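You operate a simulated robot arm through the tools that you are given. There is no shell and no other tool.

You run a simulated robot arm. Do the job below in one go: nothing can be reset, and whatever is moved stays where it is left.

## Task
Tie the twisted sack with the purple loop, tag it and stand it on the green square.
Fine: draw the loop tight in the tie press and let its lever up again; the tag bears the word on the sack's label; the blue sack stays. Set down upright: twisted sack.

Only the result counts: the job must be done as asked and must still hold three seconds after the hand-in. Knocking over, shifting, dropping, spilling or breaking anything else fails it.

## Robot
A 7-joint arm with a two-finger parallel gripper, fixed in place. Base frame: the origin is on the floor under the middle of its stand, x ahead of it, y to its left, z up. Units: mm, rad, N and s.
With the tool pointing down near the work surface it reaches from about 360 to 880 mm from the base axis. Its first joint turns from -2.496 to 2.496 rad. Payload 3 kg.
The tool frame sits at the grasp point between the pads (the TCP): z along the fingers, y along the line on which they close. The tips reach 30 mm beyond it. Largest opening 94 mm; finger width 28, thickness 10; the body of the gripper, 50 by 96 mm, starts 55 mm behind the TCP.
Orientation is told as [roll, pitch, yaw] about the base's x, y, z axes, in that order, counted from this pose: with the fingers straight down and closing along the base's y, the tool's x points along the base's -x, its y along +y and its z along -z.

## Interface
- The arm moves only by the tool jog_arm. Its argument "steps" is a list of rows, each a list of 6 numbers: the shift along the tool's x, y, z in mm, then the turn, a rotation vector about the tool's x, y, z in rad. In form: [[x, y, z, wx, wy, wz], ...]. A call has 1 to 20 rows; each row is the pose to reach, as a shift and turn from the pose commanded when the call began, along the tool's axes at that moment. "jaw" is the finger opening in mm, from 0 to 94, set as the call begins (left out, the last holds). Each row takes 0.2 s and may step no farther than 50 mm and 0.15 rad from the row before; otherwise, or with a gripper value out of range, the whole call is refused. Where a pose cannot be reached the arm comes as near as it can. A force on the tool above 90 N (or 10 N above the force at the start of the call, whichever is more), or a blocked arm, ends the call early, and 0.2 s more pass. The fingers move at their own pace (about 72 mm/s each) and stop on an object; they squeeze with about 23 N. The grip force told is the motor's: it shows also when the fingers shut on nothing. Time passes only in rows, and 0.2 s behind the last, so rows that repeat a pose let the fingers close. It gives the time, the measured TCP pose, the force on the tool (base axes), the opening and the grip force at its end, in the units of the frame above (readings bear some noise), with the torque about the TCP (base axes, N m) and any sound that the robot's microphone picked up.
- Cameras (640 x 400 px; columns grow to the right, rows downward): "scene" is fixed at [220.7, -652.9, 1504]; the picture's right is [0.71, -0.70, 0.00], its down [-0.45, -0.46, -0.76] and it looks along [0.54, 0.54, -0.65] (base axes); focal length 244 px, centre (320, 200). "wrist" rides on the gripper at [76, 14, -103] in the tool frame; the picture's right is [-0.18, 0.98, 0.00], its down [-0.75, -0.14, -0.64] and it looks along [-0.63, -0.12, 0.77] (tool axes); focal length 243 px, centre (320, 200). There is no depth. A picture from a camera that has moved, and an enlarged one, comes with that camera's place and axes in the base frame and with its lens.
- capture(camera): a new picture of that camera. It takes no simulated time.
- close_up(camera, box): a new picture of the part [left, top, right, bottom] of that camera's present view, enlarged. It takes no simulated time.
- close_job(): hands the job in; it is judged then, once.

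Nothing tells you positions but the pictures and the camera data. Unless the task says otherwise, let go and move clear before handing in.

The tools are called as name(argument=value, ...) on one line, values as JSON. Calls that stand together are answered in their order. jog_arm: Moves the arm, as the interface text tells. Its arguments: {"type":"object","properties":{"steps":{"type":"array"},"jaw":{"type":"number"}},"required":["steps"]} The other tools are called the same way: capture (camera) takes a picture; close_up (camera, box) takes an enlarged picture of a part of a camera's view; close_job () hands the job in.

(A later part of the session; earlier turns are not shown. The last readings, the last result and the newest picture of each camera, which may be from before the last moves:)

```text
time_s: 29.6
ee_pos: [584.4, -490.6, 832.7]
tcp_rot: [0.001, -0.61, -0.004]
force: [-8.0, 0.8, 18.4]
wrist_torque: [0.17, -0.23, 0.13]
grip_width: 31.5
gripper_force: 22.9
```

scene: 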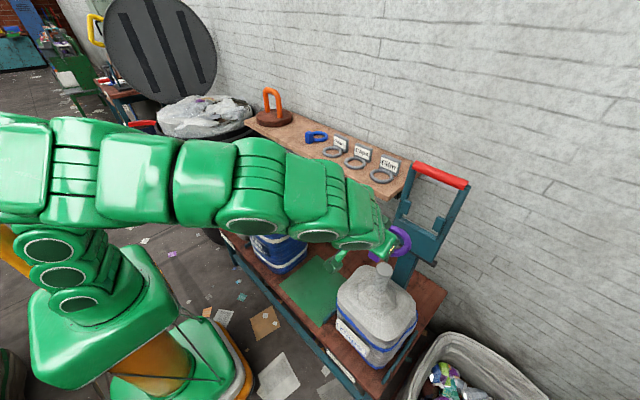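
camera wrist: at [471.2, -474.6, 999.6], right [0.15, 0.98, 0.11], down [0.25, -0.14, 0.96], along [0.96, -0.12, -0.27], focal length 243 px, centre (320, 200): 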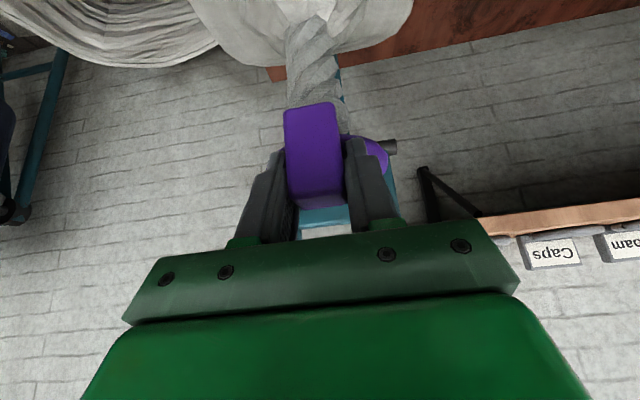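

The loop has touched the cone with 18 N upward. I'll ease off about 2 mm, release the block and check.

jog_arm(steps=[[-1.2, 0, -1.7, 0, 0, 0], [-1.2, 0, -1.7, 0, 0, 0]])

jog_arm(steps=[[0, 0, 0, 0, 0, 0], [0, 0, 0, 0, 0, 0], [0, 0, 0, 0, 0, 0]], jaw=52)

close_up(camera="scene", box=[350, 250, 420, 320])

close_up(camera="wrist", box=[200, 0, 420, 220])

```text
time_s: 30.2
ee_pos: [585.2, -491.3, 834.3]
tcp_rot: [0.003, -0.607, -0.003]
force: [-2.8, -1.1, 1.6]
wrist_torque: [-0.02, 0.04, -0.03]
grip_width: 31.5
gripper_force: 22.9
```

```text
time_s: 31.0
ee_pos: [585.6, -491.2, 834.6]
tcp_rot: [0.001, -0.608, -0.005]
force: [-0.3, 0.3, -0.5]
wrist_torque: [0.02, 0.04, -0.05]
grip_width: 51.8
gripper_force: 0.1
```

```text
5.71 times, centred on (385, 285) of scene
camera zoom: at [220.7, -652.9, 1504.0], right [0.71, -0.7, 0.0], down [-0.45, -0.46, -0.76], along [0.54, 0.54, -0.65], focal length 1394 px, centre (-51, -286)
```

zoom: 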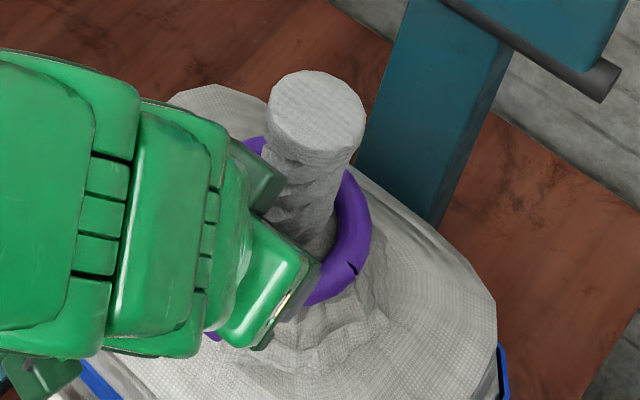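

```text
1.82 times, centred on (310, 110) of wrist
camera zoom: at [463.1, -475.9, 875.9], right [0.15, 0.98, 0.11], down [0.25, -0.14, 0.96], along [0.96, -0.12, -0.27], focal length 441 px, centre (338, 364)
```

zoom: 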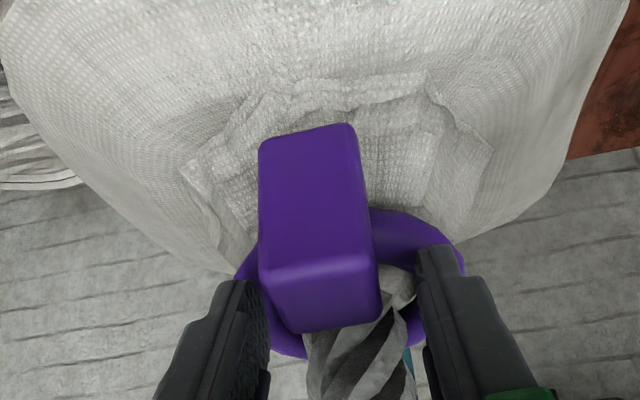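

The loop has settled on the cone around the neck. I'll back the fingers straight off along the tool axis.

jog_arm(steps=[[0, 0, -15, 0, 0, 0], [0, 0, -50, 0, 0, 0], [0, 0, -95, 0, 0, 0], [0, 0, -140, 0, 0, 0], [0, 0, -185, 0, 0, 0]])

capture(camera="wrist")

close_up(camera="scene", box=[340, 150, 480, 320])

```text
time_s: 32.2
ee_pos: [479.1, -490.1, 987.6]
tcp_rot: [0.001, -0.609, -0.003]
force: [-0.1, 0.0, -0.3]
wrist_torque: [-0.04, 0.03, 0.02]
grip_width: 52.1
gripper_force: 0.0
```

```text
taken
camera wrist: at [357.5, -475.7, 1028.3], right [0.15, 0.98, 0.11], down [0.25, -0.14, 0.96], along [0.96, -0.12, -0.27], focal length 243 px, centre (320, 200)
```

wrist: 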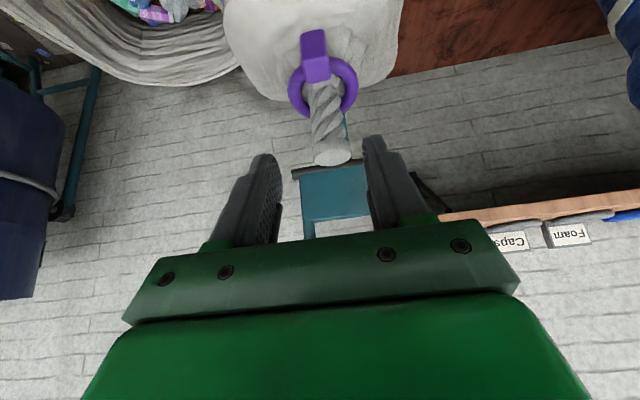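

```text
2.35 times, centred on (410, 235) of scene
camera zoom: at [220.7, -652.9, 1504.0], right [0.71, -0.7, 0.0], down [-0.45, -0.46, -0.76], along [0.54, 0.54, -0.65], focal length 574 px, centre (108, 118)
```

zoom: 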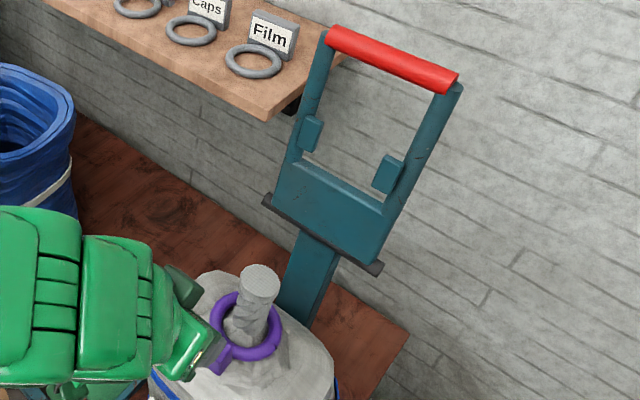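

The loop is around the neck with its block facing the robot. Next is the press lever. I'll rise and turn the tool 90° about its axis so the jaws can grip the red bar, and look at it.

jog_arm(steps=[[-8, 0, -11, 0, 0, 0.131], [-15, 0, -22, 0, 0, 0.262], [-23, 0, -33, 0, 0, 0.393], [-30, 0, -44, 0, 0, 0.524], [-38, 0, -55, 0, 0, 0.654], [-46, 0, -66, 0, 0, 0.785], [-53, 0, -77, 0, 0, 0.916], [-61, 0, -88, 0, 0, 1.047], [-69, 0, -98, 0, 0, 1.178], [-76, 0, -109, 0, 0, 1.309], [-84, 0, -120, 0, 0, 1.44], [-91, 0, -131, 0, 0, 1.571]], jaw=70)

capture(camera="wrist")

capture(camera="scene")

```text
time_s: 34.8
ee_pos: [479.2, -491.8, 1145.7]
tcp_rot: [0.607, 0.003, -1.575]
force: [-0.4, -0.5, -0.3]
wrist_torque: [0.01, 0.02, -0.01]
grip_width: 70.1
gripper_force: 0.1
```

```text
taken
camera wrist: at [431.3, -414.5, 1239.1], right [0.81, -0.19, 0.56], down [-0.49, -0.75, 0.44], along [0.34, -0.63, -0.7], focal length 243 px, centre (320, 200)
```

wrist: 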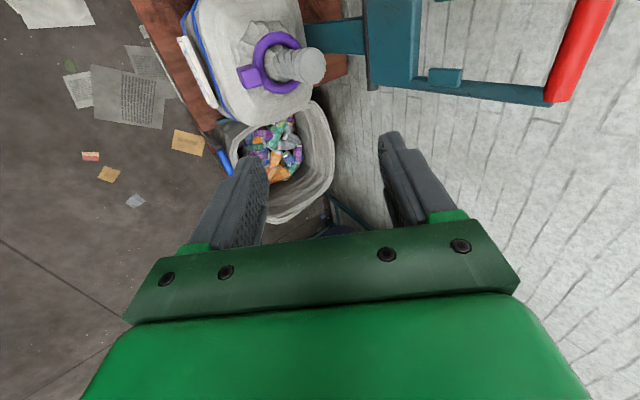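

```text
taken
```

scene: 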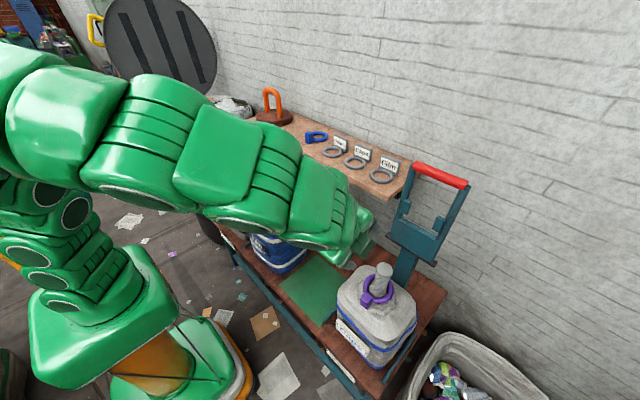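

close_up(camera="wrist", box=[320, 0, 640, 200])

close_up(camera="wrist", box=[170, 0, 390, 140])

```text
2.00 times, centred on (480, 100) of wrist
camera zoom: at [431.3, -414.5, 1239.1], right [0.81, -0.19, 0.56], down [-0.49, -0.75, 0.44], along [0.34, -0.63, -0.7], focal length 485 px, centre (0, 400)
```

zoom: 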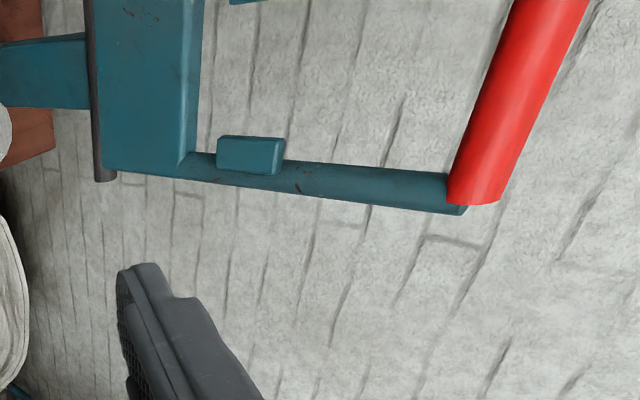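

```text
2.86 times, centred on (280, 70) of wrist
camera zoom: at [431.3, -414.5, 1239.1], right [0.81, -0.19, 0.56], down [-0.49, -0.75, 0.44], along [0.34, -0.63, -0.7], focal length 693 px, centre (434, 571)
```

zoom: 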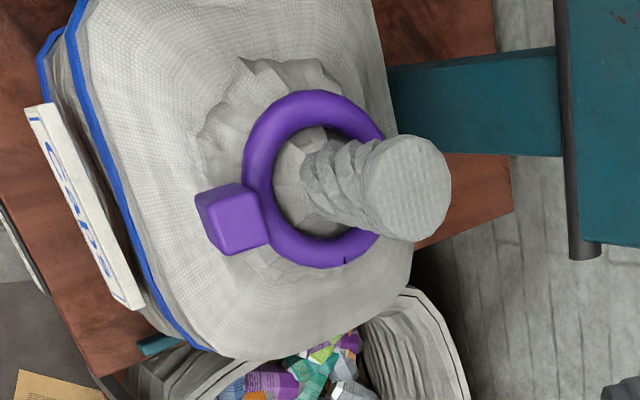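

The side view is clear. The red bar's axis is at about (824, -495, 1140), 27 mm thick, and the loop sits well around the neck. I'll go to a standoff above and behind the bar.

jog_arm(steps=[[0, 40, 15, 0, 0, 0], [-1, 80, 29, 0, 0, 0], [-1, 120, 44, 0, 0, 0], [-2, 160, 58, 0, 0, 0], [-2, 200, 73, 0, 0, 0], [-3, 240, 87, 0, 0, 0], [-3, 280, 102, 0, 0, 0]])

capture(camera="wrist")

close_up(camera="scene", box=[350, 110, 490, 230])

```text
time_s: 36.4
ee_pos: [767.6, -492.7, 1220.7]
tcp_rot: [0.601, 0.013, -1.572]
force: [1.2, -3.0, 3.1]
wrist_torque: [0.1, 0.16, 0.06]
grip_width: 69.9
gripper_force: 0.0
```

```text
taken
camera wrist: at [720.3, -416.9, 1312.6], right [0.81, -0.19, 0.55], down [-0.48, -0.76, 0.44], along [0.34, -0.62, -0.71], focal length 243 px, centre (320, 200)
```

wrist: 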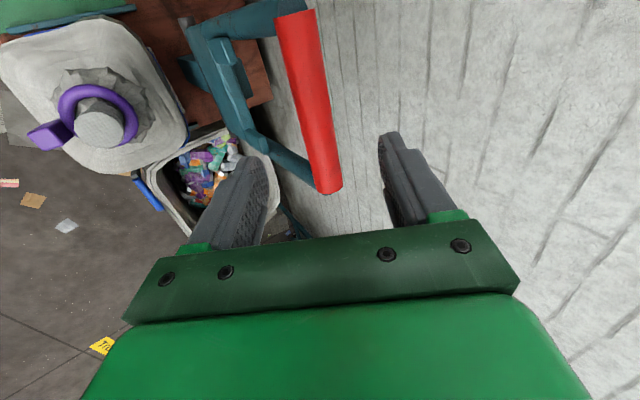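

```text
3.33 times, centred on (420, 170) of scene
camera zoom: at [220.7, -652.9, 1504.0], right [0.71, -0.7, 0.0], down [-0.45, -0.46, -0.76], along [0.54, 0.54, -0.65], focal length 813 px, centre (-13, 300)
```

zoom: 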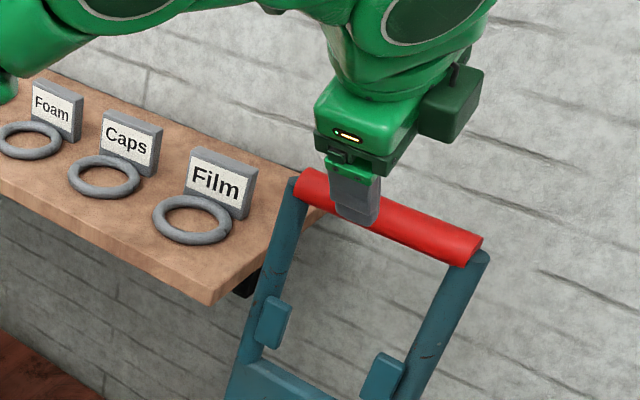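

The bar lies almost on the approach line, about 97 mm ahead. I'll advance to straddle it.

jog_arm(steps=[[0, -2, 35, 0, 0, 0], [0, -4, 70, 0, 0, 0], [0, -5, 95, 0, 0, 0]])

capture(camera="wrist")

close_up(camera="scene", box=[350, 110, 490, 230])

```text
time_s: 37.2
ee_pos: [819.7, -495.1, 1140.6]
tcp_rot: [0.606, -0.001, -1.575]
force: [-0.6, 1.0, 0.4]
wrist_torque: [0.02, -0.01, 0.0]
grip_width: 70.4
gripper_force: 0.2
```

```text
taken
camera wrist: at [771.1, -417.9, 1233.4], right [0.81, -0.19, 0.56], down [-0.49, -0.75, 0.45], along [0.34, -0.63, -0.7], focal length 243 px, centre (320, 200)
```

wrist: 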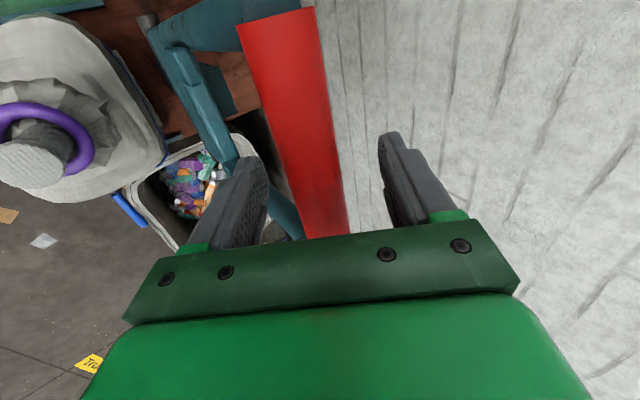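

```text
3.33 times, centred on (420, 170) of scene
camera zoom: at [220.7, -652.9, 1504.0], right [0.71, -0.7, 0.0], down [-0.45, -0.46, -0.76], along [0.54, 0.54, -0.65], focal length 813 px, centre (-13, 300)
```

zoom: 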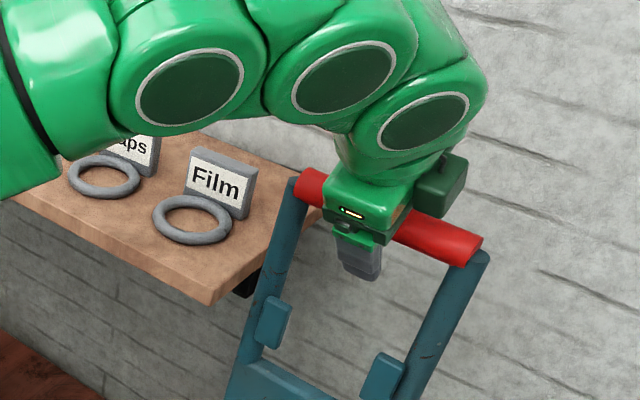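

The bar is centred between the fingers. I'll close on it.

jog_arm(steps=[[0, 0, 0, 0, 0, 0], [0, 0, 0, 0, 0, 0], [0, 0, 0, 0, 0, 0], [0, 0, 0, 0, 0, 0]], jaw=10)

capture(camera="wrist")

```text
time_s: 38.2
ee_pos: [817.2, -494.3, 1140.2]
tcp_rot: [0.606, 0.002, -1.575]
force: [-25.1, 8.5, -15.5]
wrist_torque: [-0.01, 0.06, 0.3]
grip_width: 32.2
gripper_force: 44.8
```

```text
taken
camera wrist: at [770.3, -418.3, 1232.8], right [0.81, -0.19, 0.56], down [-0.48, -0.75, 0.45], along [0.34, -0.63, -0.7], focal length 243 px, centre (320, 200)
```

wrist: 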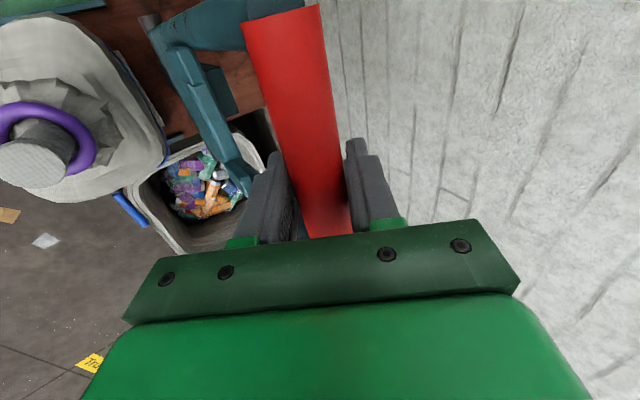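

The grip on the bar is firm. Taking the hinge at about (811, 838) and the radius at about 302 mm, I'll pull the bar along its arc toward the robot and check forces early on.

jog_arm(steps=[[0, -4, -2, 0, 0, 0], [0, -16, -10, 0, 0, 0], [0, -25, -16, 0, 0, 0], [0, -43.6, -26, 0, 0, 0]])

close_up(camera="scene", box=[340, 100, 490, 230])

```text
time_s: 39.2
ee_pos: [766.6, -495.3, 1138.9]
tcp_rot: [0.609, 0.001, -1.574]
force: [1.8, -7.2, 4.4]
wrist_torque: [1.08, -0.01, 0.67]
grip_width: 32.2
gripper_force: 45.5
```

```text
3.08 times, centred on (415, 165) of scene
camera zoom: at [220.7, -652.9, 1504.0], right [0.71, -0.7, 0.0], down [-0.45, -0.46, -0.76], along [0.54, 0.54, -0.65], focal length 750 px, centre (28, 308)
```

zoom: 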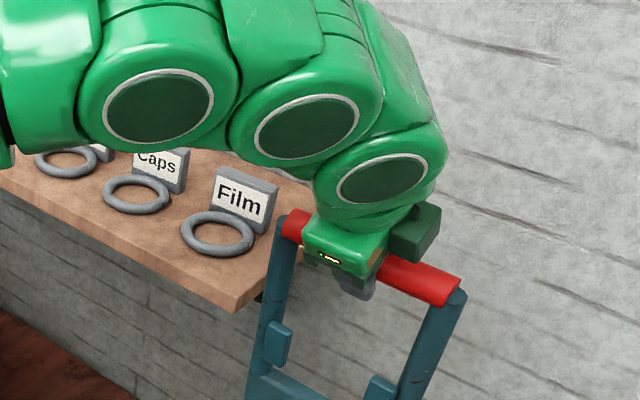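

The lever follows freely. I'll continue along the arc to about 40°.

jog_arm(steps=[[0, -19.3, -8.9, 0, 0, 0], [0, -38.9, -16.3, 0, 0, 0], [0, -59.2, -22.5, 0, 0, 0], [0, -79.7, -27.1, 0, 0, 0], [0, -100.6, -30.3, 0, 0, 0], [0, -121.5, -32.1, 0, 0, 0], [0, -142.6, -32.4, 0, 0, 0], [0, -163.7, -31.1, 0, 0, 0]])

capture(camera="scene")

capture(camera="wrist")

```text
time_s: 41.0
ee_pos: [613.7, -493.6, 1066.9]
tcp_rot: [0.604, 0.003, -1.572]
force: [3.9, -11.5, -0.6]
wrist_torque: [0.27, -0.11, 0.28]
grip_width: 32.5
gripper_force: 45.0
```

```text
taken
```

scene: 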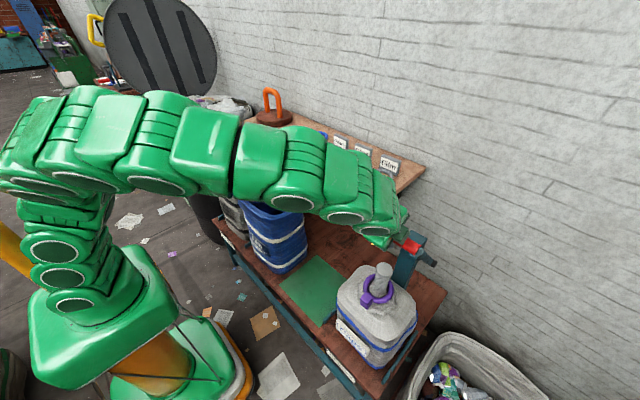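

```text
taken
camera wrist: at [566.2, -417.6, 1161.0], right [0.81, -0.19, 0.56], down [-0.48, -0.75, 0.45], along [0.34, -0.63, -0.7], focal length 243 px, centre (320, 200)
```

wrist: 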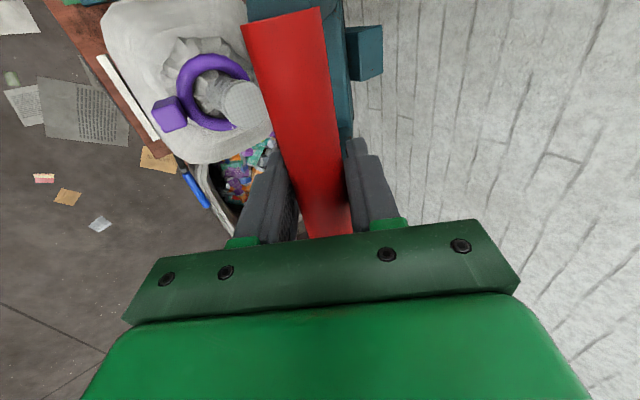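

The lever is at about 40° and everything is clear. I'll continue down to about 72°.

jog_arm(steps=[[-1, -20.9, 2.6, 0, 0, 0], [-1, -41.5, 6.7, 0, 0, 0], [-1, -62, 12.2, 0, 0, 0], [-1, -81.8, 19.1, 0, 0, 0], [-1, -101.2, 27.5, 0, 0, 0], [-1, -119.9, 37.1, 0, 0, 0], [-1, -138, 48.1, 0, 0, 0], [-1, -155.2, 60.2, 0, 0, 0]])

capture(camera="scene")

capture(camera="wrist")

```text
time_s: 42.8
ee_pos: [521.7, -495.1, 931.7]
tcp_rot: [0.609, 0.002, -1.573]
force: [11.6, 0.6, 1.0]
wrist_torque: [0.07, -0.28, 0.52]
grip_width: 31.8
gripper_force: 45.2
```

```text
taken
```

scene: 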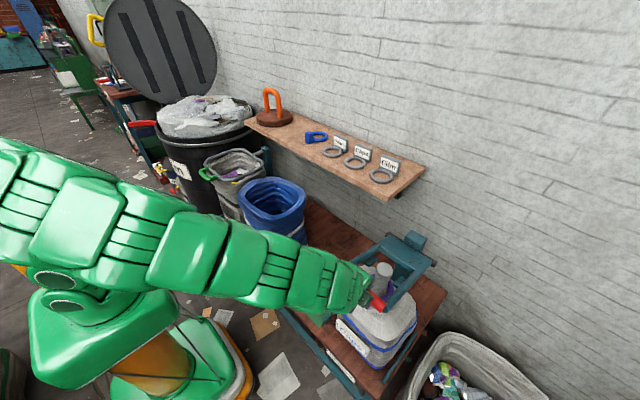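

```text
taken
camera wrist: at [474.0, -418.2, 1024.5], right [0.81, -0.19, 0.56], down [-0.48, -0.75, 0.45], along [0.34, -0.63, -0.7], focal length 243 px, centre (320, 200)
```

wrist: 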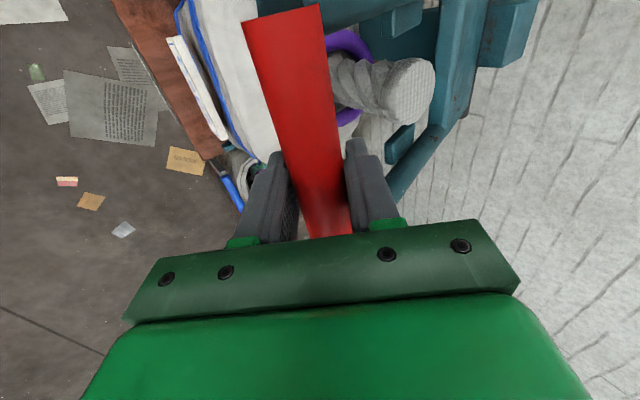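

The U-frame is passing around the neck cleanly. I'll continue toward horizontal in smaller steps.

jog_arm(steps=[[-1, -7, 7.5, 0, 0, 0], [-1, -15, 14.2, 0, 0, 0], [-1, -22.5, 21.5, 0, 0, 0], [-1, -30.2, 28.8, 0, 0, 0], [-1, -44.5, 44.2, 0, 0, 0]])

close_up(camera="scene", box=[330, 220, 450, 330])

capture(camera="wrist")

```text
time_s: 44.0
ee_pos: [511.3, -495.0, 870.0]
tcp_rot: [0.606, 0.002, -1.573]
force: [8.7, 6.2, 3.3]
wrist_torque: [0.09, 0.04, -0.01]
grip_width: 32.1
gripper_force: 45.0
```

```text
3.64 times, centred on (390, 275) of scene
camera zoom: at [220.7, -652.9, 1504.0], right [0.71, -0.7, 0.0], down [-0.45, -0.46, -0.76], along [0.54, 0.54, -0.65], focal length 887 px, centre (66, -73)
```

zoom: 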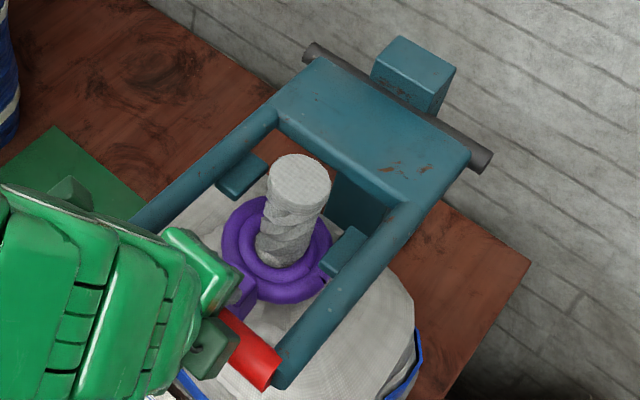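

```text
taken
camera wrist: at [463.6, -418.5, 962.3], right [0.81, -0.19, 0.56], down [-0.48, -0.75, 0.45], along [0.34, -0.63, -0.7], focal length 243 px, centre (320, 200)
```

wrist: 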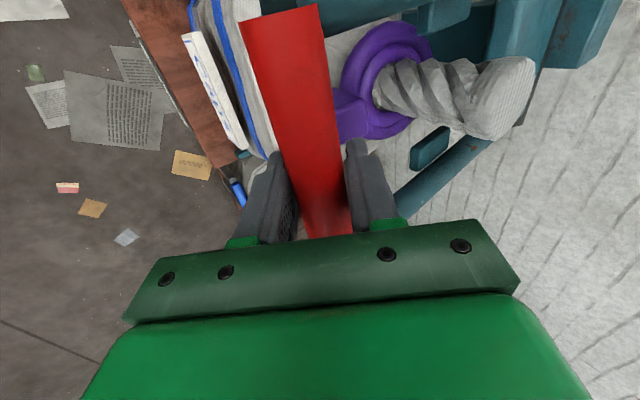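

A second, tighter purple band has appeared around the neck, so the loop is being drawn. I'll zoom in, then press on to the stop.

close_up(camera="wrist", box=[300, 0, 560, 180])

jog_arm(steps=[[0, -3.3, 4.1, 0, 0, 0], [0, -6.5, 8.2, 0, 0, 0], [0, -9.9, 12.3, 0, 0, 0]])

close_up(camera="wrist", box=[300, 0, 560, 180])

```text
2.22 times, centred on (430, 90) of wrist
camera zoom: at [463.6, -418.5, 962.3], right [0.81, -0.19, 0.56], down [-0.48, -0.75, 0.45], along [0.34, -0.63, -0.7], focal length 539 px, centre (76, 444)
```

zoom: 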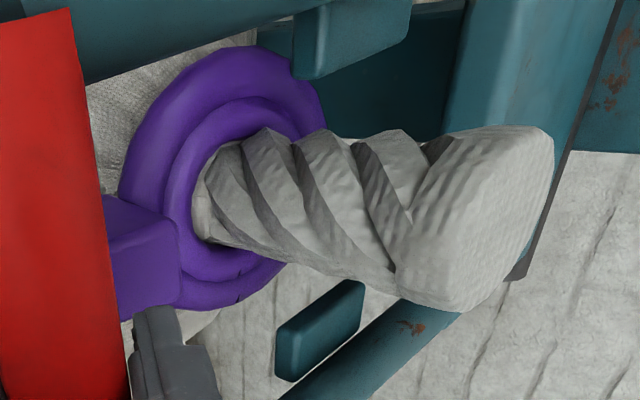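

```text
time_s: 44.8
ee_pos: [511.2, -494.5, 854.7]
tcp_rot: [0.608, 0.003, -1.573]
force: [15.6, 11.9, 4.4]
wrist_torque: [-0.03, -0.32, 0.18]
grip_width: 32.0
gripper_force: 45.2
```

```text
2.22 times, centred on (430, 90) of wrist
camera zoom: at [462.0, -418.5, 947.5], right [0.81, -0.19, 0.56], down [-0.48, -0.75, 0.44], along [0.34, -0.63, -0.7], focal length 539 px, centre (76, 444)
```

zoom: 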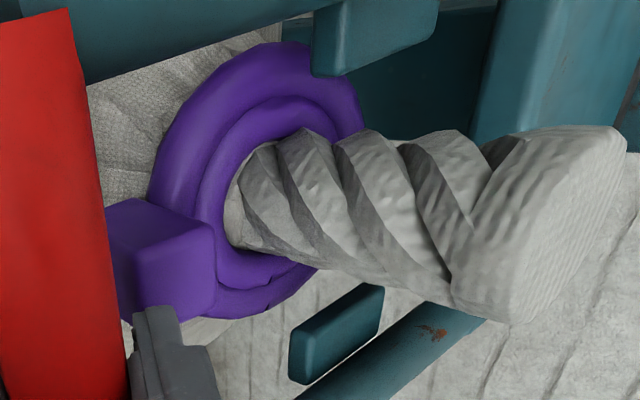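

The band now hugs the neck. I'll push a few millimetres more to make sure of the full stroke.

jog_arm(steps=[[0, -2, 4.7, 0, 0, 0], [0, -3.5, 9.2, 0, 0, 0], [0, -3.5, 9.2, 0, 0, 0]])

close_up(camera="scene", box=[330, 220, 450, 330])

close_up(camera="wrist", box=[300, 0, 560, 180])

```text
time_s: 45.6
ee_pos: [510.1, -496.7, 843.9]
tcp_rot: [0.608, 0.001, -1.574]
force: [-51.2, 22.6, 4.6]
wrist_torque: [0.0, 0.16, 0.1]
grip_width: 32.4
gripper_force: 44.3
```

```text
3.64 times, centred on (390, 275) of scene
camera zoom: at [220.7, -652.9, 1504.0], right [0.71, -0.7, 0.0], down [-0.45, -0.46, -0.76], along [0.54, 0.54, -0.65], focal length 887 px, centre (66, -73)
```

zoom: 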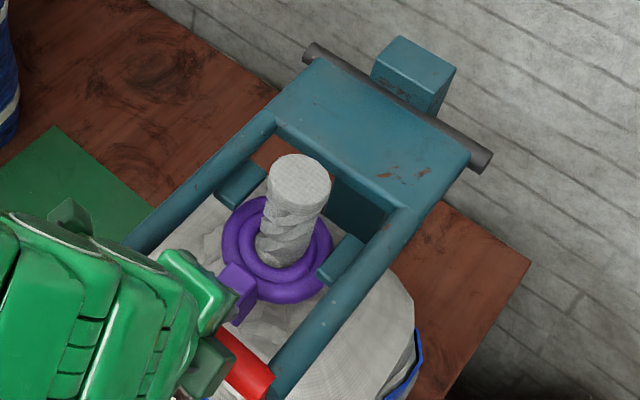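

```text
2.22 times, centred on (430, 90) of wrist
camera zoom: at [462.9, -419.6, 937.7], right [0.81, -0.19, 0.56], down [-0.49, -0.75, 0.45], along [0.34, -0.63, -0.7], focal length 539 px, centre (76, 444)
```

zoom: 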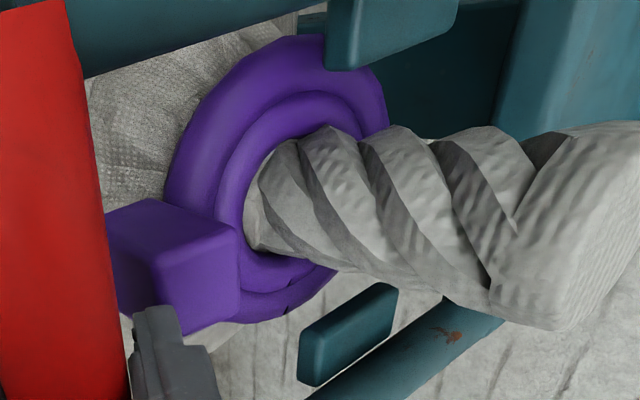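

The lever is at about 89° and the loop is tight. I'll bring the lever back up along the same arc.

jog_arm(steps=[[1, -0.6, -5.5, 0, 0, 0], [2, 12.6, -22, 0, 0, 0], [2, 26.9, -37.3, 0, 0, 0], [2, 42.1, -51.7, 0, 0, 0], [2, 58.4, -65, 0, 0, 0], [2, 75.6, -77.1, 0, 0, 0], [2, 93.6, -88, 0, 0, 0], [2, 112.2, -97.6, 0, 0, 0], [2, 131.6, -105.8, 0, 0, 0], [2, 151.4, -112.8, 0, 0, 0], [2, 171.7, -118.3, 0, 0, 0], [2, 192.3, -122.4, 0, 0, 0], [2, 213.1, -125.1, 0, 0, 0]])

capture(camera="wrist")

capture(camera="scene")

```text
time_s: 48.4
ee_pos: [616.8, -493.8, 1069.1]
tcp_rot: [0.607, 0.0, -1.572]
force: [4.2, 9.1, -2.2]
wrist_torque: [-0.44, 0.28, 0.08]
grip_width: 32.3
gripper_force: 45.4
```

```text
taken
camera wrist: at [568.7, -417.5, 1162.2], right [0.81, -0.19, 0.56], down [-0.48, -0.75, 0.45], along [0.34, -0.63, -0.7], focal length 243 px, centre (320, 200)
```

wrist: 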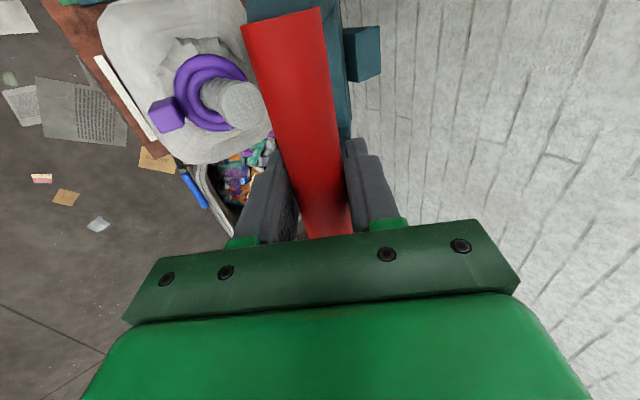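

```text
taken
```

scene: 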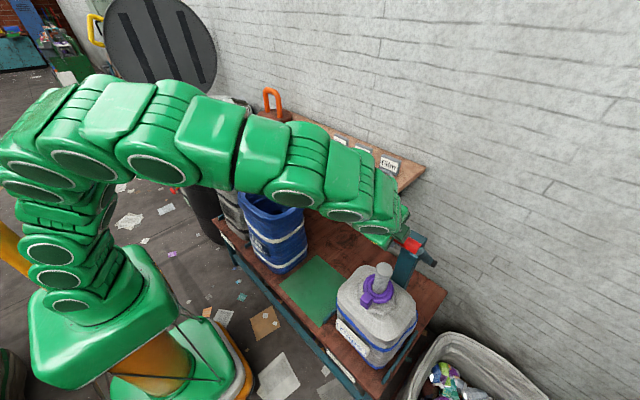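

jog_arm(steps=[[0, 21, -1.1, 0, 0, 0], [0, 42, -0.9, 0, 0, 0], [0, 63, 0.9, 0, 0, 0], [0, 83.7, 4.1, 0, 0, 0], [0, 104.2, 8.7, 0, 0, 0], [0, 124.3, 14.8, 0, 0, 0], [0, 143.9, 22.3, 0, 0, 0], [0, 163, 31.1, 0, 0, 0], [0, 181.5, 41.2, 0, 0, 0], [0, 199.1, 52.6, 0, 0, 0]])

capture(camera="wrist")

close_up(camera="scene", box=[340, 110, 480, 320])

```text
time_s: 50.6
ee_pos: [808.5, -495.0, 1139.7]
tcp_rot: [0.608, 0.003, -1.575]
force: [2.2, 0.1, -3.2]
wrist_torque: [-1.29, -0.11, -0.47]
grip_width: 32.5
gripper_force: 45.4
```

```text
taken
camera wrist: at [761.3, -417.8, 1232.8], right [0.81, -0.19, 0.56], down [-0.48, -0.75, 0.45], along [0.34, -0.63, -0.7], focal length 243 px, centre (320, 200)
```

wrist: 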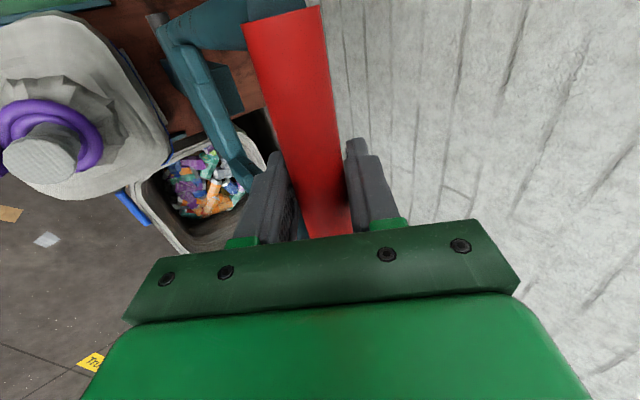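

```text
1.90 times, centred on (410, 215) of scene
camera zoom: at [220.7, -652.9, 1504.0], right [0.71, -0.7, 0.0], down [-0.45, -0.46, -0.76], along [0.54, 0.54, -0.65], focal length 464 px, centre (149, 171)
```

zoom: 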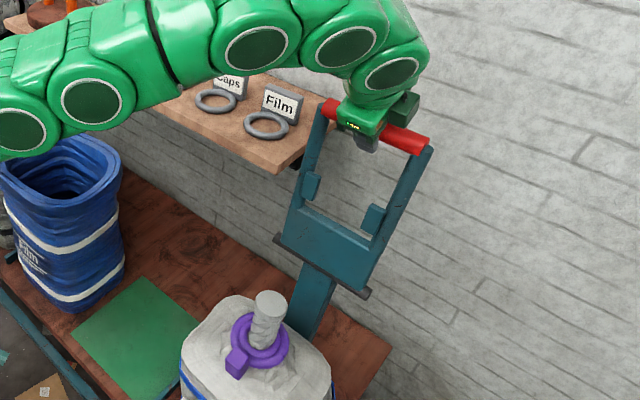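

The lever is nearly vertical. I'll push it the last 9 mm back to its original rest position.

jog_arm(steps=[[0, 3.3, 2.3, 0, 0, 0], [0, 6.6, 4.6, 0, 0, 0], [0, 7.4, 5.1, 0, 0, 0]])

```text
time_s: 51.4
ee_pos: [818.0, -494.1, 1140.4]
tcp_rot: [0.607, 0.002, -1.574]
force: [-20.6, 14.9, 1.7]
wrist_torque: [-0.45, 0.27, 0.0]
grip_width: 31.9
gripper_force: 45.4
```

The bar is at its stop. I'll open the jaws and back off along the tool axis.

jog_arm(steps=[[0, 0, 0, 0, 0, 0], [0, 0, 0, 0, 0, 0], [0, 0, 0, 0, 0, 0]], jaw=72)

jog_arm(steps=[[0, 0, -30, 0, 0, 0], [0, 0, -70, 0, 0, 0], [0, -20, -110, 0, 0, 0], [0, -60, -130, 0, 0, 0]])

capture(camera="wrist")

close_up(camera="scene", box=[340, 110, 480, 320])

```text
time_s: 52.2
ee_pos: [817.1, -495.8, 1140.5]
tcp_rot: [0.607, 0.002, -1.574]
force: [0.0, -0.1, 0.0]
wrist_torque: [-0.03, 0.0, 0.0]
grip_width: 72.1
gripper_force: 0.1
```

```text
time_s: 53.2
ee_pos: [694.6, -494.4, 1213.6]
tcp_rot: [0.607, 0.003, -1.575]
force: [0.6, -0.1, 0.3]
wrist_torque: [0.0, 0.03, -0.02]
grip_width: 72.2
gripper_force: 0.0
```

```text
taken
camera wrist: at [646.8, -418.0, 1304.9], right [0.81, -0.19, 0.56], down [-0.48, -0.75, 0.45], along [0.34, -0.63, -0.7], focal length 243 px, centre (320, 200)
```

wrist: 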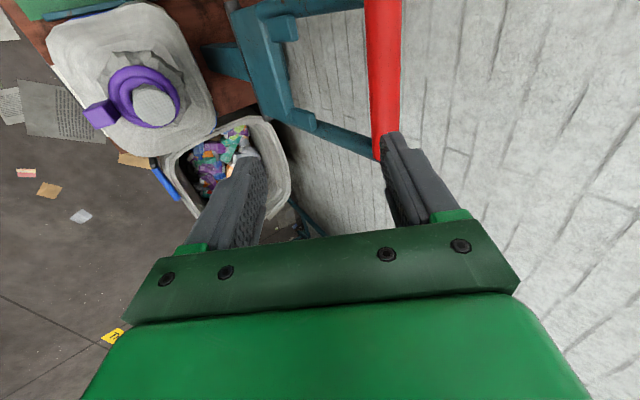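

```text
1.90 times, centred on (410, 215) of scene
camera zoom: at [220.7, -652.9, 1504.0], right [0.71, -0.7, 0.0], down [-0.45, -0.46, -0.76], along [0.54, 0.54, -0.65], focal length 464 px, centre (149, 171)
```

zoom: 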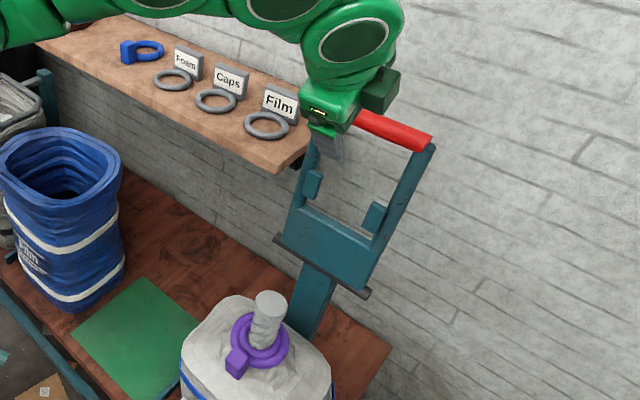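

The lever stays up and the purple band is tight on the neck. Next is the tag: I'll turn the tool back and move to face the Caps tag.

jog_arm(steps=[[28, 0, 1, 0, 0, -0.131], [56, 0, 2, 0, 0, -0.262], [84, 0, 3, 0, 0, -0.393], [112, 0, 4, 0, 0, -0.524], [140, 0, 5, 0, 0, -0.654], [168, 0, 6, 0, 0, -0.785], [196, -1, 7, 0, 0, -0.916], [224, -1, 8, 0, 0, -1.047], [252, -1, 9, 0, 0, -1.178], [280, -1, 10, 0, 0, -1.309], [308, -1, 10, 0, 0, -1.44], [336, -2, 11, 0, 0, -1.571]], jaw=94)

capture(camera="wrist")

```text
time_s: 55.8
ee_pos: [699.4, -158.6, 1204.3]
tcp_rot: [0.001, -0.608, 0.0]
force: [-0.1, -0.2, -0.2]
wrist_torque: [0.01, -0.02, 0.02]
grip_width: 94.0
gripper_force: 0.1
```

```text
taken
camera wrist: at [578.0, -143.6, 1244.7], right [0.15, 0.98, 0.11], down [0.25, -0.14, 0.96], along [0.96, -0.12, -0.27], focal length 243 px, centre (320, 200)
```

wrist: 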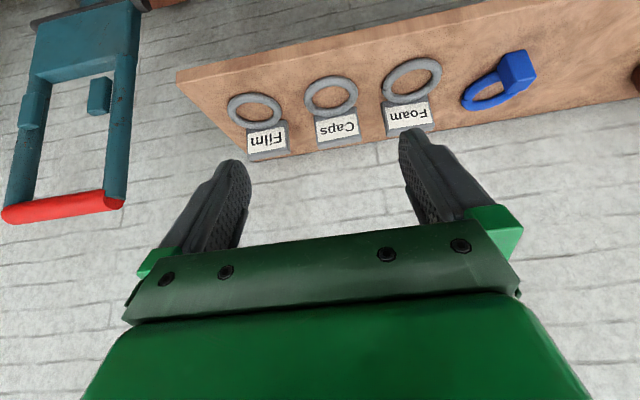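

close_up(camera="wrist", box=[260, 50, 420, 170])

jog_arm(steps=[[-27, 0, 34, 0, 0, 0], [-54, 0, 68, 0, 0, 0], [-80, 0, 100, 0, 0, 0], [-107, 0, 132, 0, 0, 0]])

capture(camera="wrist")

close_up(camera="wrist", box=[240, 20, 420, 180])

```text
3.33 times, centred on (340, 110) of wrist
camera zoom: at [578.0, -143.6, 1244.7], right [0.15, 0.98, 0.11], down [0.25, -0.14, 0.96], along [0.96, -0.12, -0.27], focal length 809 px, centre (253, 500)
```

zoom: 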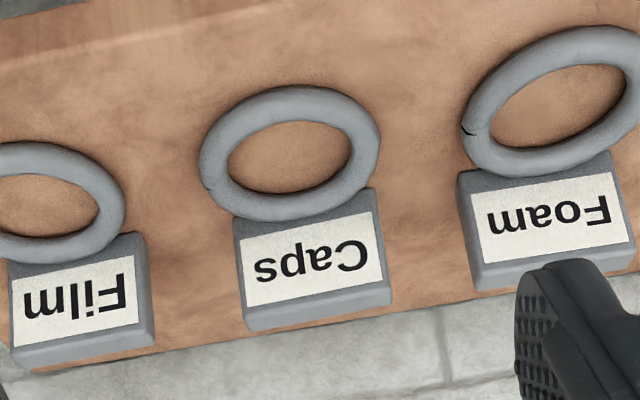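

```text
time_s: 56.8
ee_pos: [864.6, -158.0, 1155.9]
tcp_rot: [0.001, -0.61, -0.004]
force: [0.2, 0.5, -0.1]
wrist_torque: [0.01, -0.03, -0.01]
grip_width: 93.9
gripper_force: 0.1
```

```text
taken
camera wrist: at [742.1, -144.0, 1197.0], right [0.15, 0.98, 0.11], down [0.25, -0.14, 0.96], along [0.96, -0.12, -0.27], focal length 243 px, centre (320, 200)
```

wrist: 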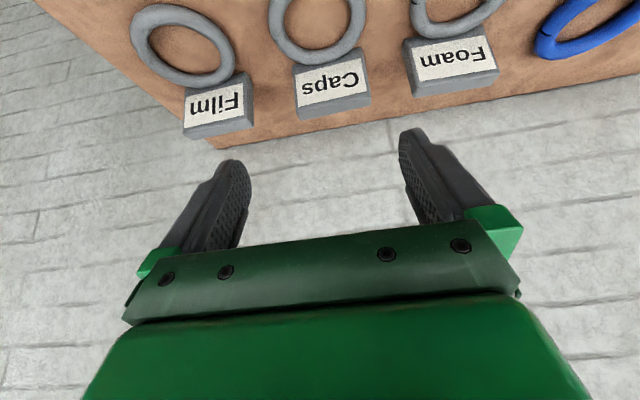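

```text
2.50 times, centred on (330, 100) of wrist
camera zoom: at [742.1, -144.0, 1197.0], right [0.15, 0.98, 0.11], down [0.25, -0.14, 0.96], along [0.96, -0.12, -0.27], focal length 606 px, centre (295, 450)
```

zoom: 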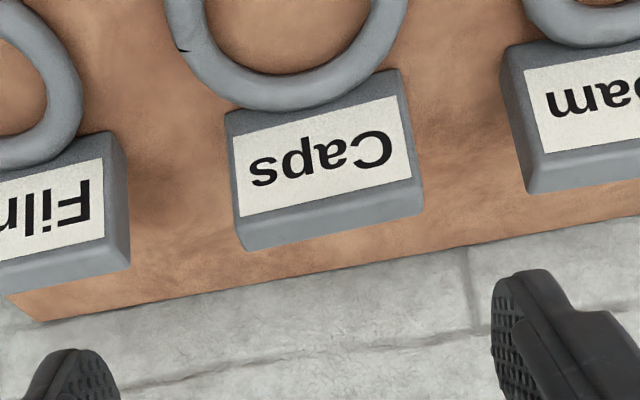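

The Caps plate centre is near (971, -148) and it spans y from -185 to -112. Its top is at z≈1030 and the shelf at 975. I'll advance along the tool axis with the jaws fully open.

jog_arm(steps=[[-6, 9.5, 40, 0, 0, 0], [-6, 9.5, 85, 0, 0, 0], [-6, 9.5, 120, 0, 0, 0]])

capture(camera="wrist")

```text
time_s: 57.6
ee_pos: [936.1, -151.6, 1058.4]
tcp_rot: [0.004, -0.606, -0.003]
force: [0.0, 0.9, 0.2]
wrist_torque: [-0.01, 0.04, 0.01]
grip_width: 94.2
gripper_force: 0.0
```

```text
taken
camera wrist: at [814.4, -135.6, 1099.9], right [0.15, 0.98, 0.11], down [0.25, -0.14, 0.96], along [0.96, -0.12, -0.27], focal length 243 px, centre (320, 200)
```

wrist: 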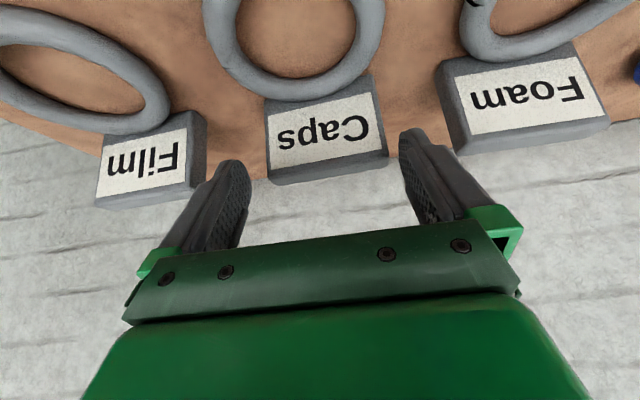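

The plate is centred between the fingers. I'll advance the last 50 mm.

jog_arm(steps=[[0, 1, 20, 0, 0, 0], [0, 2, 38, 0, 0, 0], [0, 2, 50, 0, 0, 0]])

capture(camera="wrist")

close_up(camera="scene", box=[300, 100, 440, 210])

```text
time_s: 58.4
ee_pos: [966.5, -148.9, 1018.0]
tcp_rot: [0.002, -0.608, -0.002]
force: [0.6, 0.2, -0.2]
wrist_torque: [-0.01, 0.03, 0.01]
grip_width: 94.0
gripper_force: 0.1
```

```text
taken
camera wrist: at [843.0, -133.5, 1059.6], right [0.15, 0.98, 0.11], down [0.25, -0.14, 0.96], along [0.96, -0.12, -0.27], focal length 243 px, centre (320, 200)
```

wrist: 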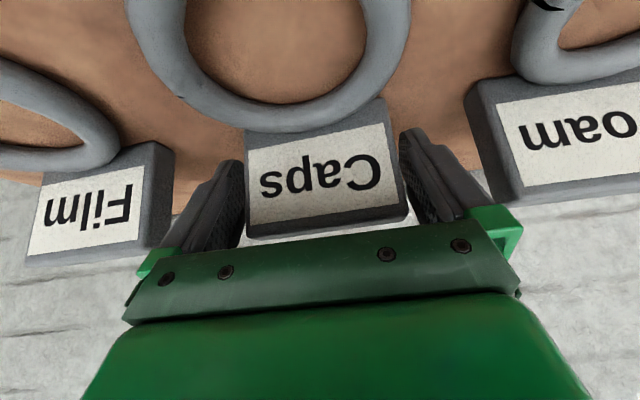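

```text
3.64 times, centred on (370, 155) of scene
camera zoom: at [220.7, -652.9, 1504.0], right [0.71, -0.7, 0.0], down [-0.45, -0.46, -0.76], along [0.54, 0.54, -0.65], focal length 887 px, centre (138, 364)
```

zoom: 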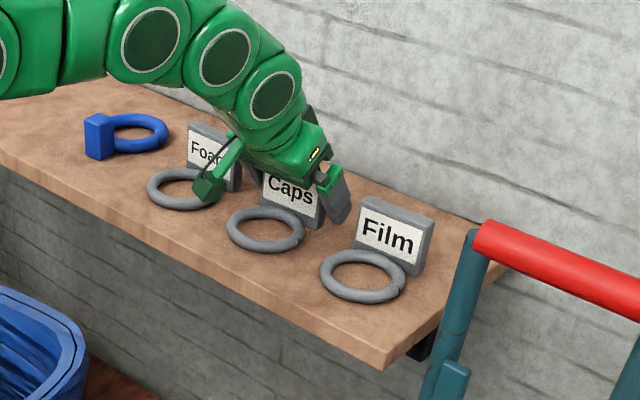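

jog_arm(steps=[[0, 0, 0, 0, 0, 0], [0, 0, 0, 0, 0, 0], [0, 0, 0, 0, 0, 0]], jaw=50)

jog_arm(steps=[[-6, 0, -8, 0, 0, 0], [-23, 0, -33, 0, 0, 0], [-46, 0, -66, 0, 0, 0], [-69, 0, -99, 0, 0, 0], [-50, 0, -120, 0, 0, 0], [-20, 0, -145, 0, 0, 0]])

capture(camera="wrist")

close_up(camera="scene", box=[290, 60, 430, 190])

```text
time_s: 59.2
ee_pos: [966.2, -147.6, 1020.1]
tcp_rot: [0.002, -0.609, -0.005]
force: [-1.0, 0.3, -0.2]
wrist_torque: [-0.02, 0.0, 0.04]
grip_width: 81.9
gripper_force: 23.0
```

```text
time_s: 60.6
ee_pos: [898.2, -148.5, 1150.8]
tcp_rot: [0.002, -0.611, -0.002]
force: [-0.3, -0.1, -1.1]
wrist_torque: [0.02, 0.01, 0.0]
grip_width: 81.9
gripper_force: 23.2
```

```text
taken
camera wrist: at [776.5, -132.6, 1191.1], right [0.15, 0.98, 0.11], down [0.25, -0.14, 0.96], along [0.96, -0.12, -0.27], focal length 243 px, centre (320, 200)
```

wrist: 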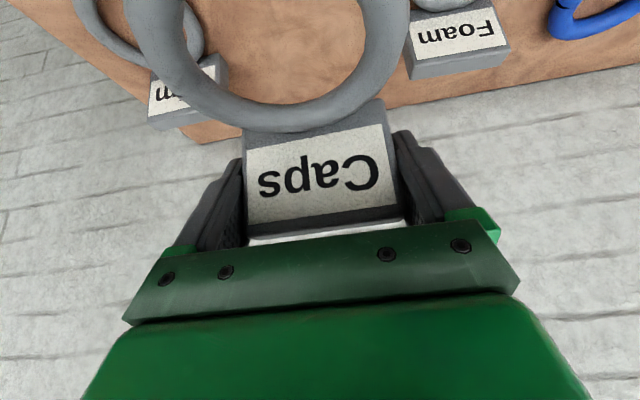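

```text
3.08 times, centred on (360, 125) of scene
camera zoom: at [220.7, -652.9, 1504.0], right [0.71, -0.7, 0.0], down [-0.45, -0.46, -0.76], along [0.54, 0.54, -0.65], focal length 750 px, centre (197, 431)
```

zoom: 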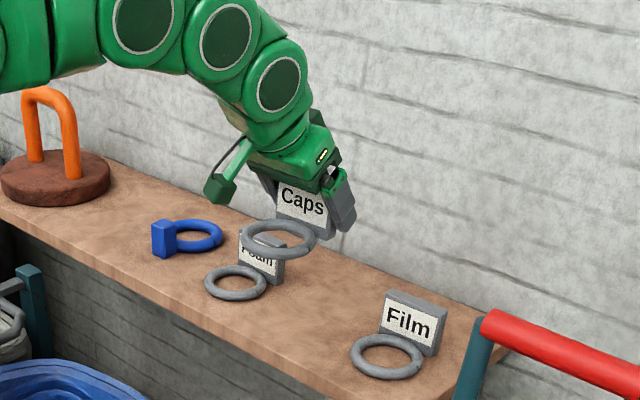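

The Caps tag is held at 82 mm width. I'll zoom in on the wrist view to measure the ring's place relative to the gripper.

close_up(camera="wrist", box=[100, 0, 440, 160])

```text
1.88 times, centred on (270, 80) of wrist
camera zoom: at [776.5, -132.6, 1191.1], right [0.15, 0.98, 0.11], down [0.25, -0.14, 0.96], along [0.96, -0.12, -0.27], focal length 457 px, centre (414, 426)
```

zoom: 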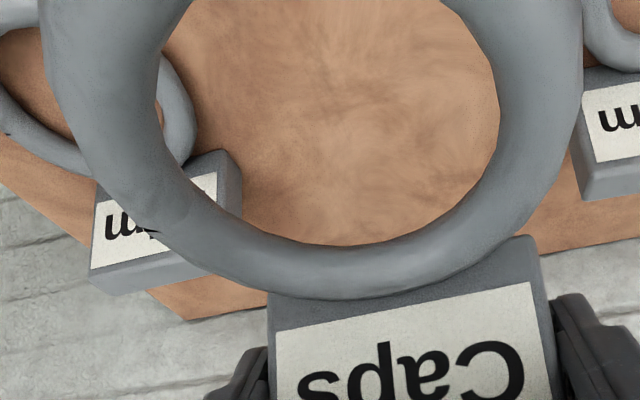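

The ring centre is about 52 mm behind the TCP toward the robot and about 39 mm below it. I'll back off from the shelf, then traverse to above the neck, staying clear of the lever.

jog_arm(steps=[[35, 0, -17, 0, 0, 0], [71, 0, -35, 0, 0, 0], [106, 0, -52, 0, 0, 0], [142, 0, -69, 0, 0, 0], [177, 0, -87, 0, 0, 0], [177, -42, -87, 0, 0, 0], [177, -85, -87, 0, 0, 0], [177, -127, -87, 0, 0, 0], [177, -170, -87, 0, 0, 0], [177, -212, -87, 0, 0, 0], [177, -255, -87, 0, 0, 0], [177, -298, -87, 0, 0, 0], [177, -340, -87, 0, 0, 0]])

capture(camera="wrist")

capture(camera="scene")

```text
time_s: 63.4
ee_pos: [703.6, -488.7, 1121.7]
tcp_rot: [0.0, -0.61, -0.002]
force: [0.2, -0.2, -0.4]
wrist_torque: [0.01, 0.0, 0.04]
grip_width: 81.8
gripper_force: 22.6
```

```text
taken
camera wrist: at [580.7, -473.1, 1161.7], right [0.15, 0.98, 0.11], down [0.25, -0.14, 0.96], along [0.96, -0.12, -0.27], focal length 243 px, centre (320, 200)
```

wrist: 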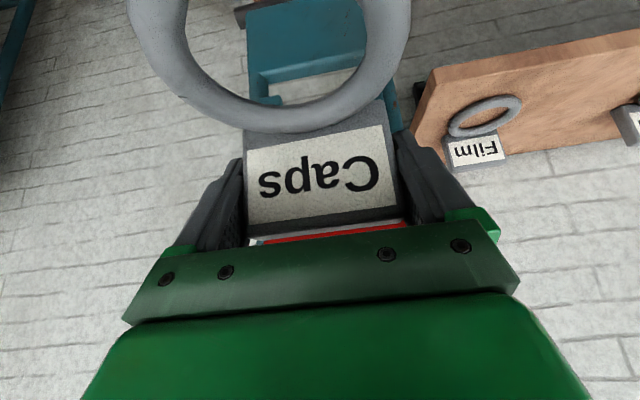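

```text
taken
```

scene: 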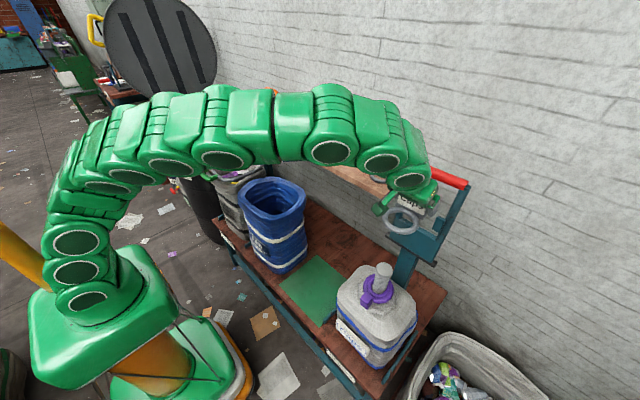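

jog_arm(steps=[[20, 0, 28.5, 0, 0, 0], [40, 0, 57, 0, 0, 0], [60, 0, 85.5, 0, 0, 0], [80, 0, 114, 0, 0, 0], [98, 0, 140, 0, 0, 0]])

capture(camera="wrist")

close_up(camera="scene", box=[340, 220, 440, 320])

```text
time_s: 64.6
ee_pos: [702.6, -487.2, 949.3]
tcp_rot: [0.001, -0.608, -0.005]
force: [-0.5, -0.2, -0.3]
wrist_torque: [0.0, -0.03, 0.01]
grip_width: 81.8
gripper_force: 22.9
```

```text
taken
camera wrist: at [580.2, -471.0, 989.2], right [0.15, 0.98, 0.11], down [0.25, -0.14, 0.96], along [0.96, -0.12, -0.27], focal length 243 px, centre (320, 200)
```

wrist: 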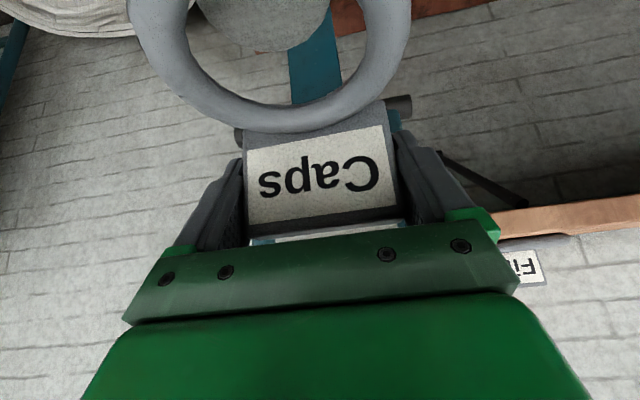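

```text
4.00 times, centred on (390, 270) of scene
camera zoom: at [220.7, -652.9, 1504.0], right [0.71, -0.7, 0.0], down [-0.45, -0.46, -0.76], along [0.54, 0.54, -0.65], focal length 976 px, centre (40, -80)
```

zoom: 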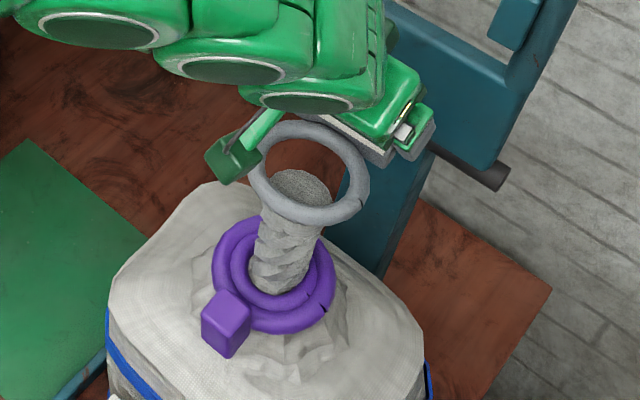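

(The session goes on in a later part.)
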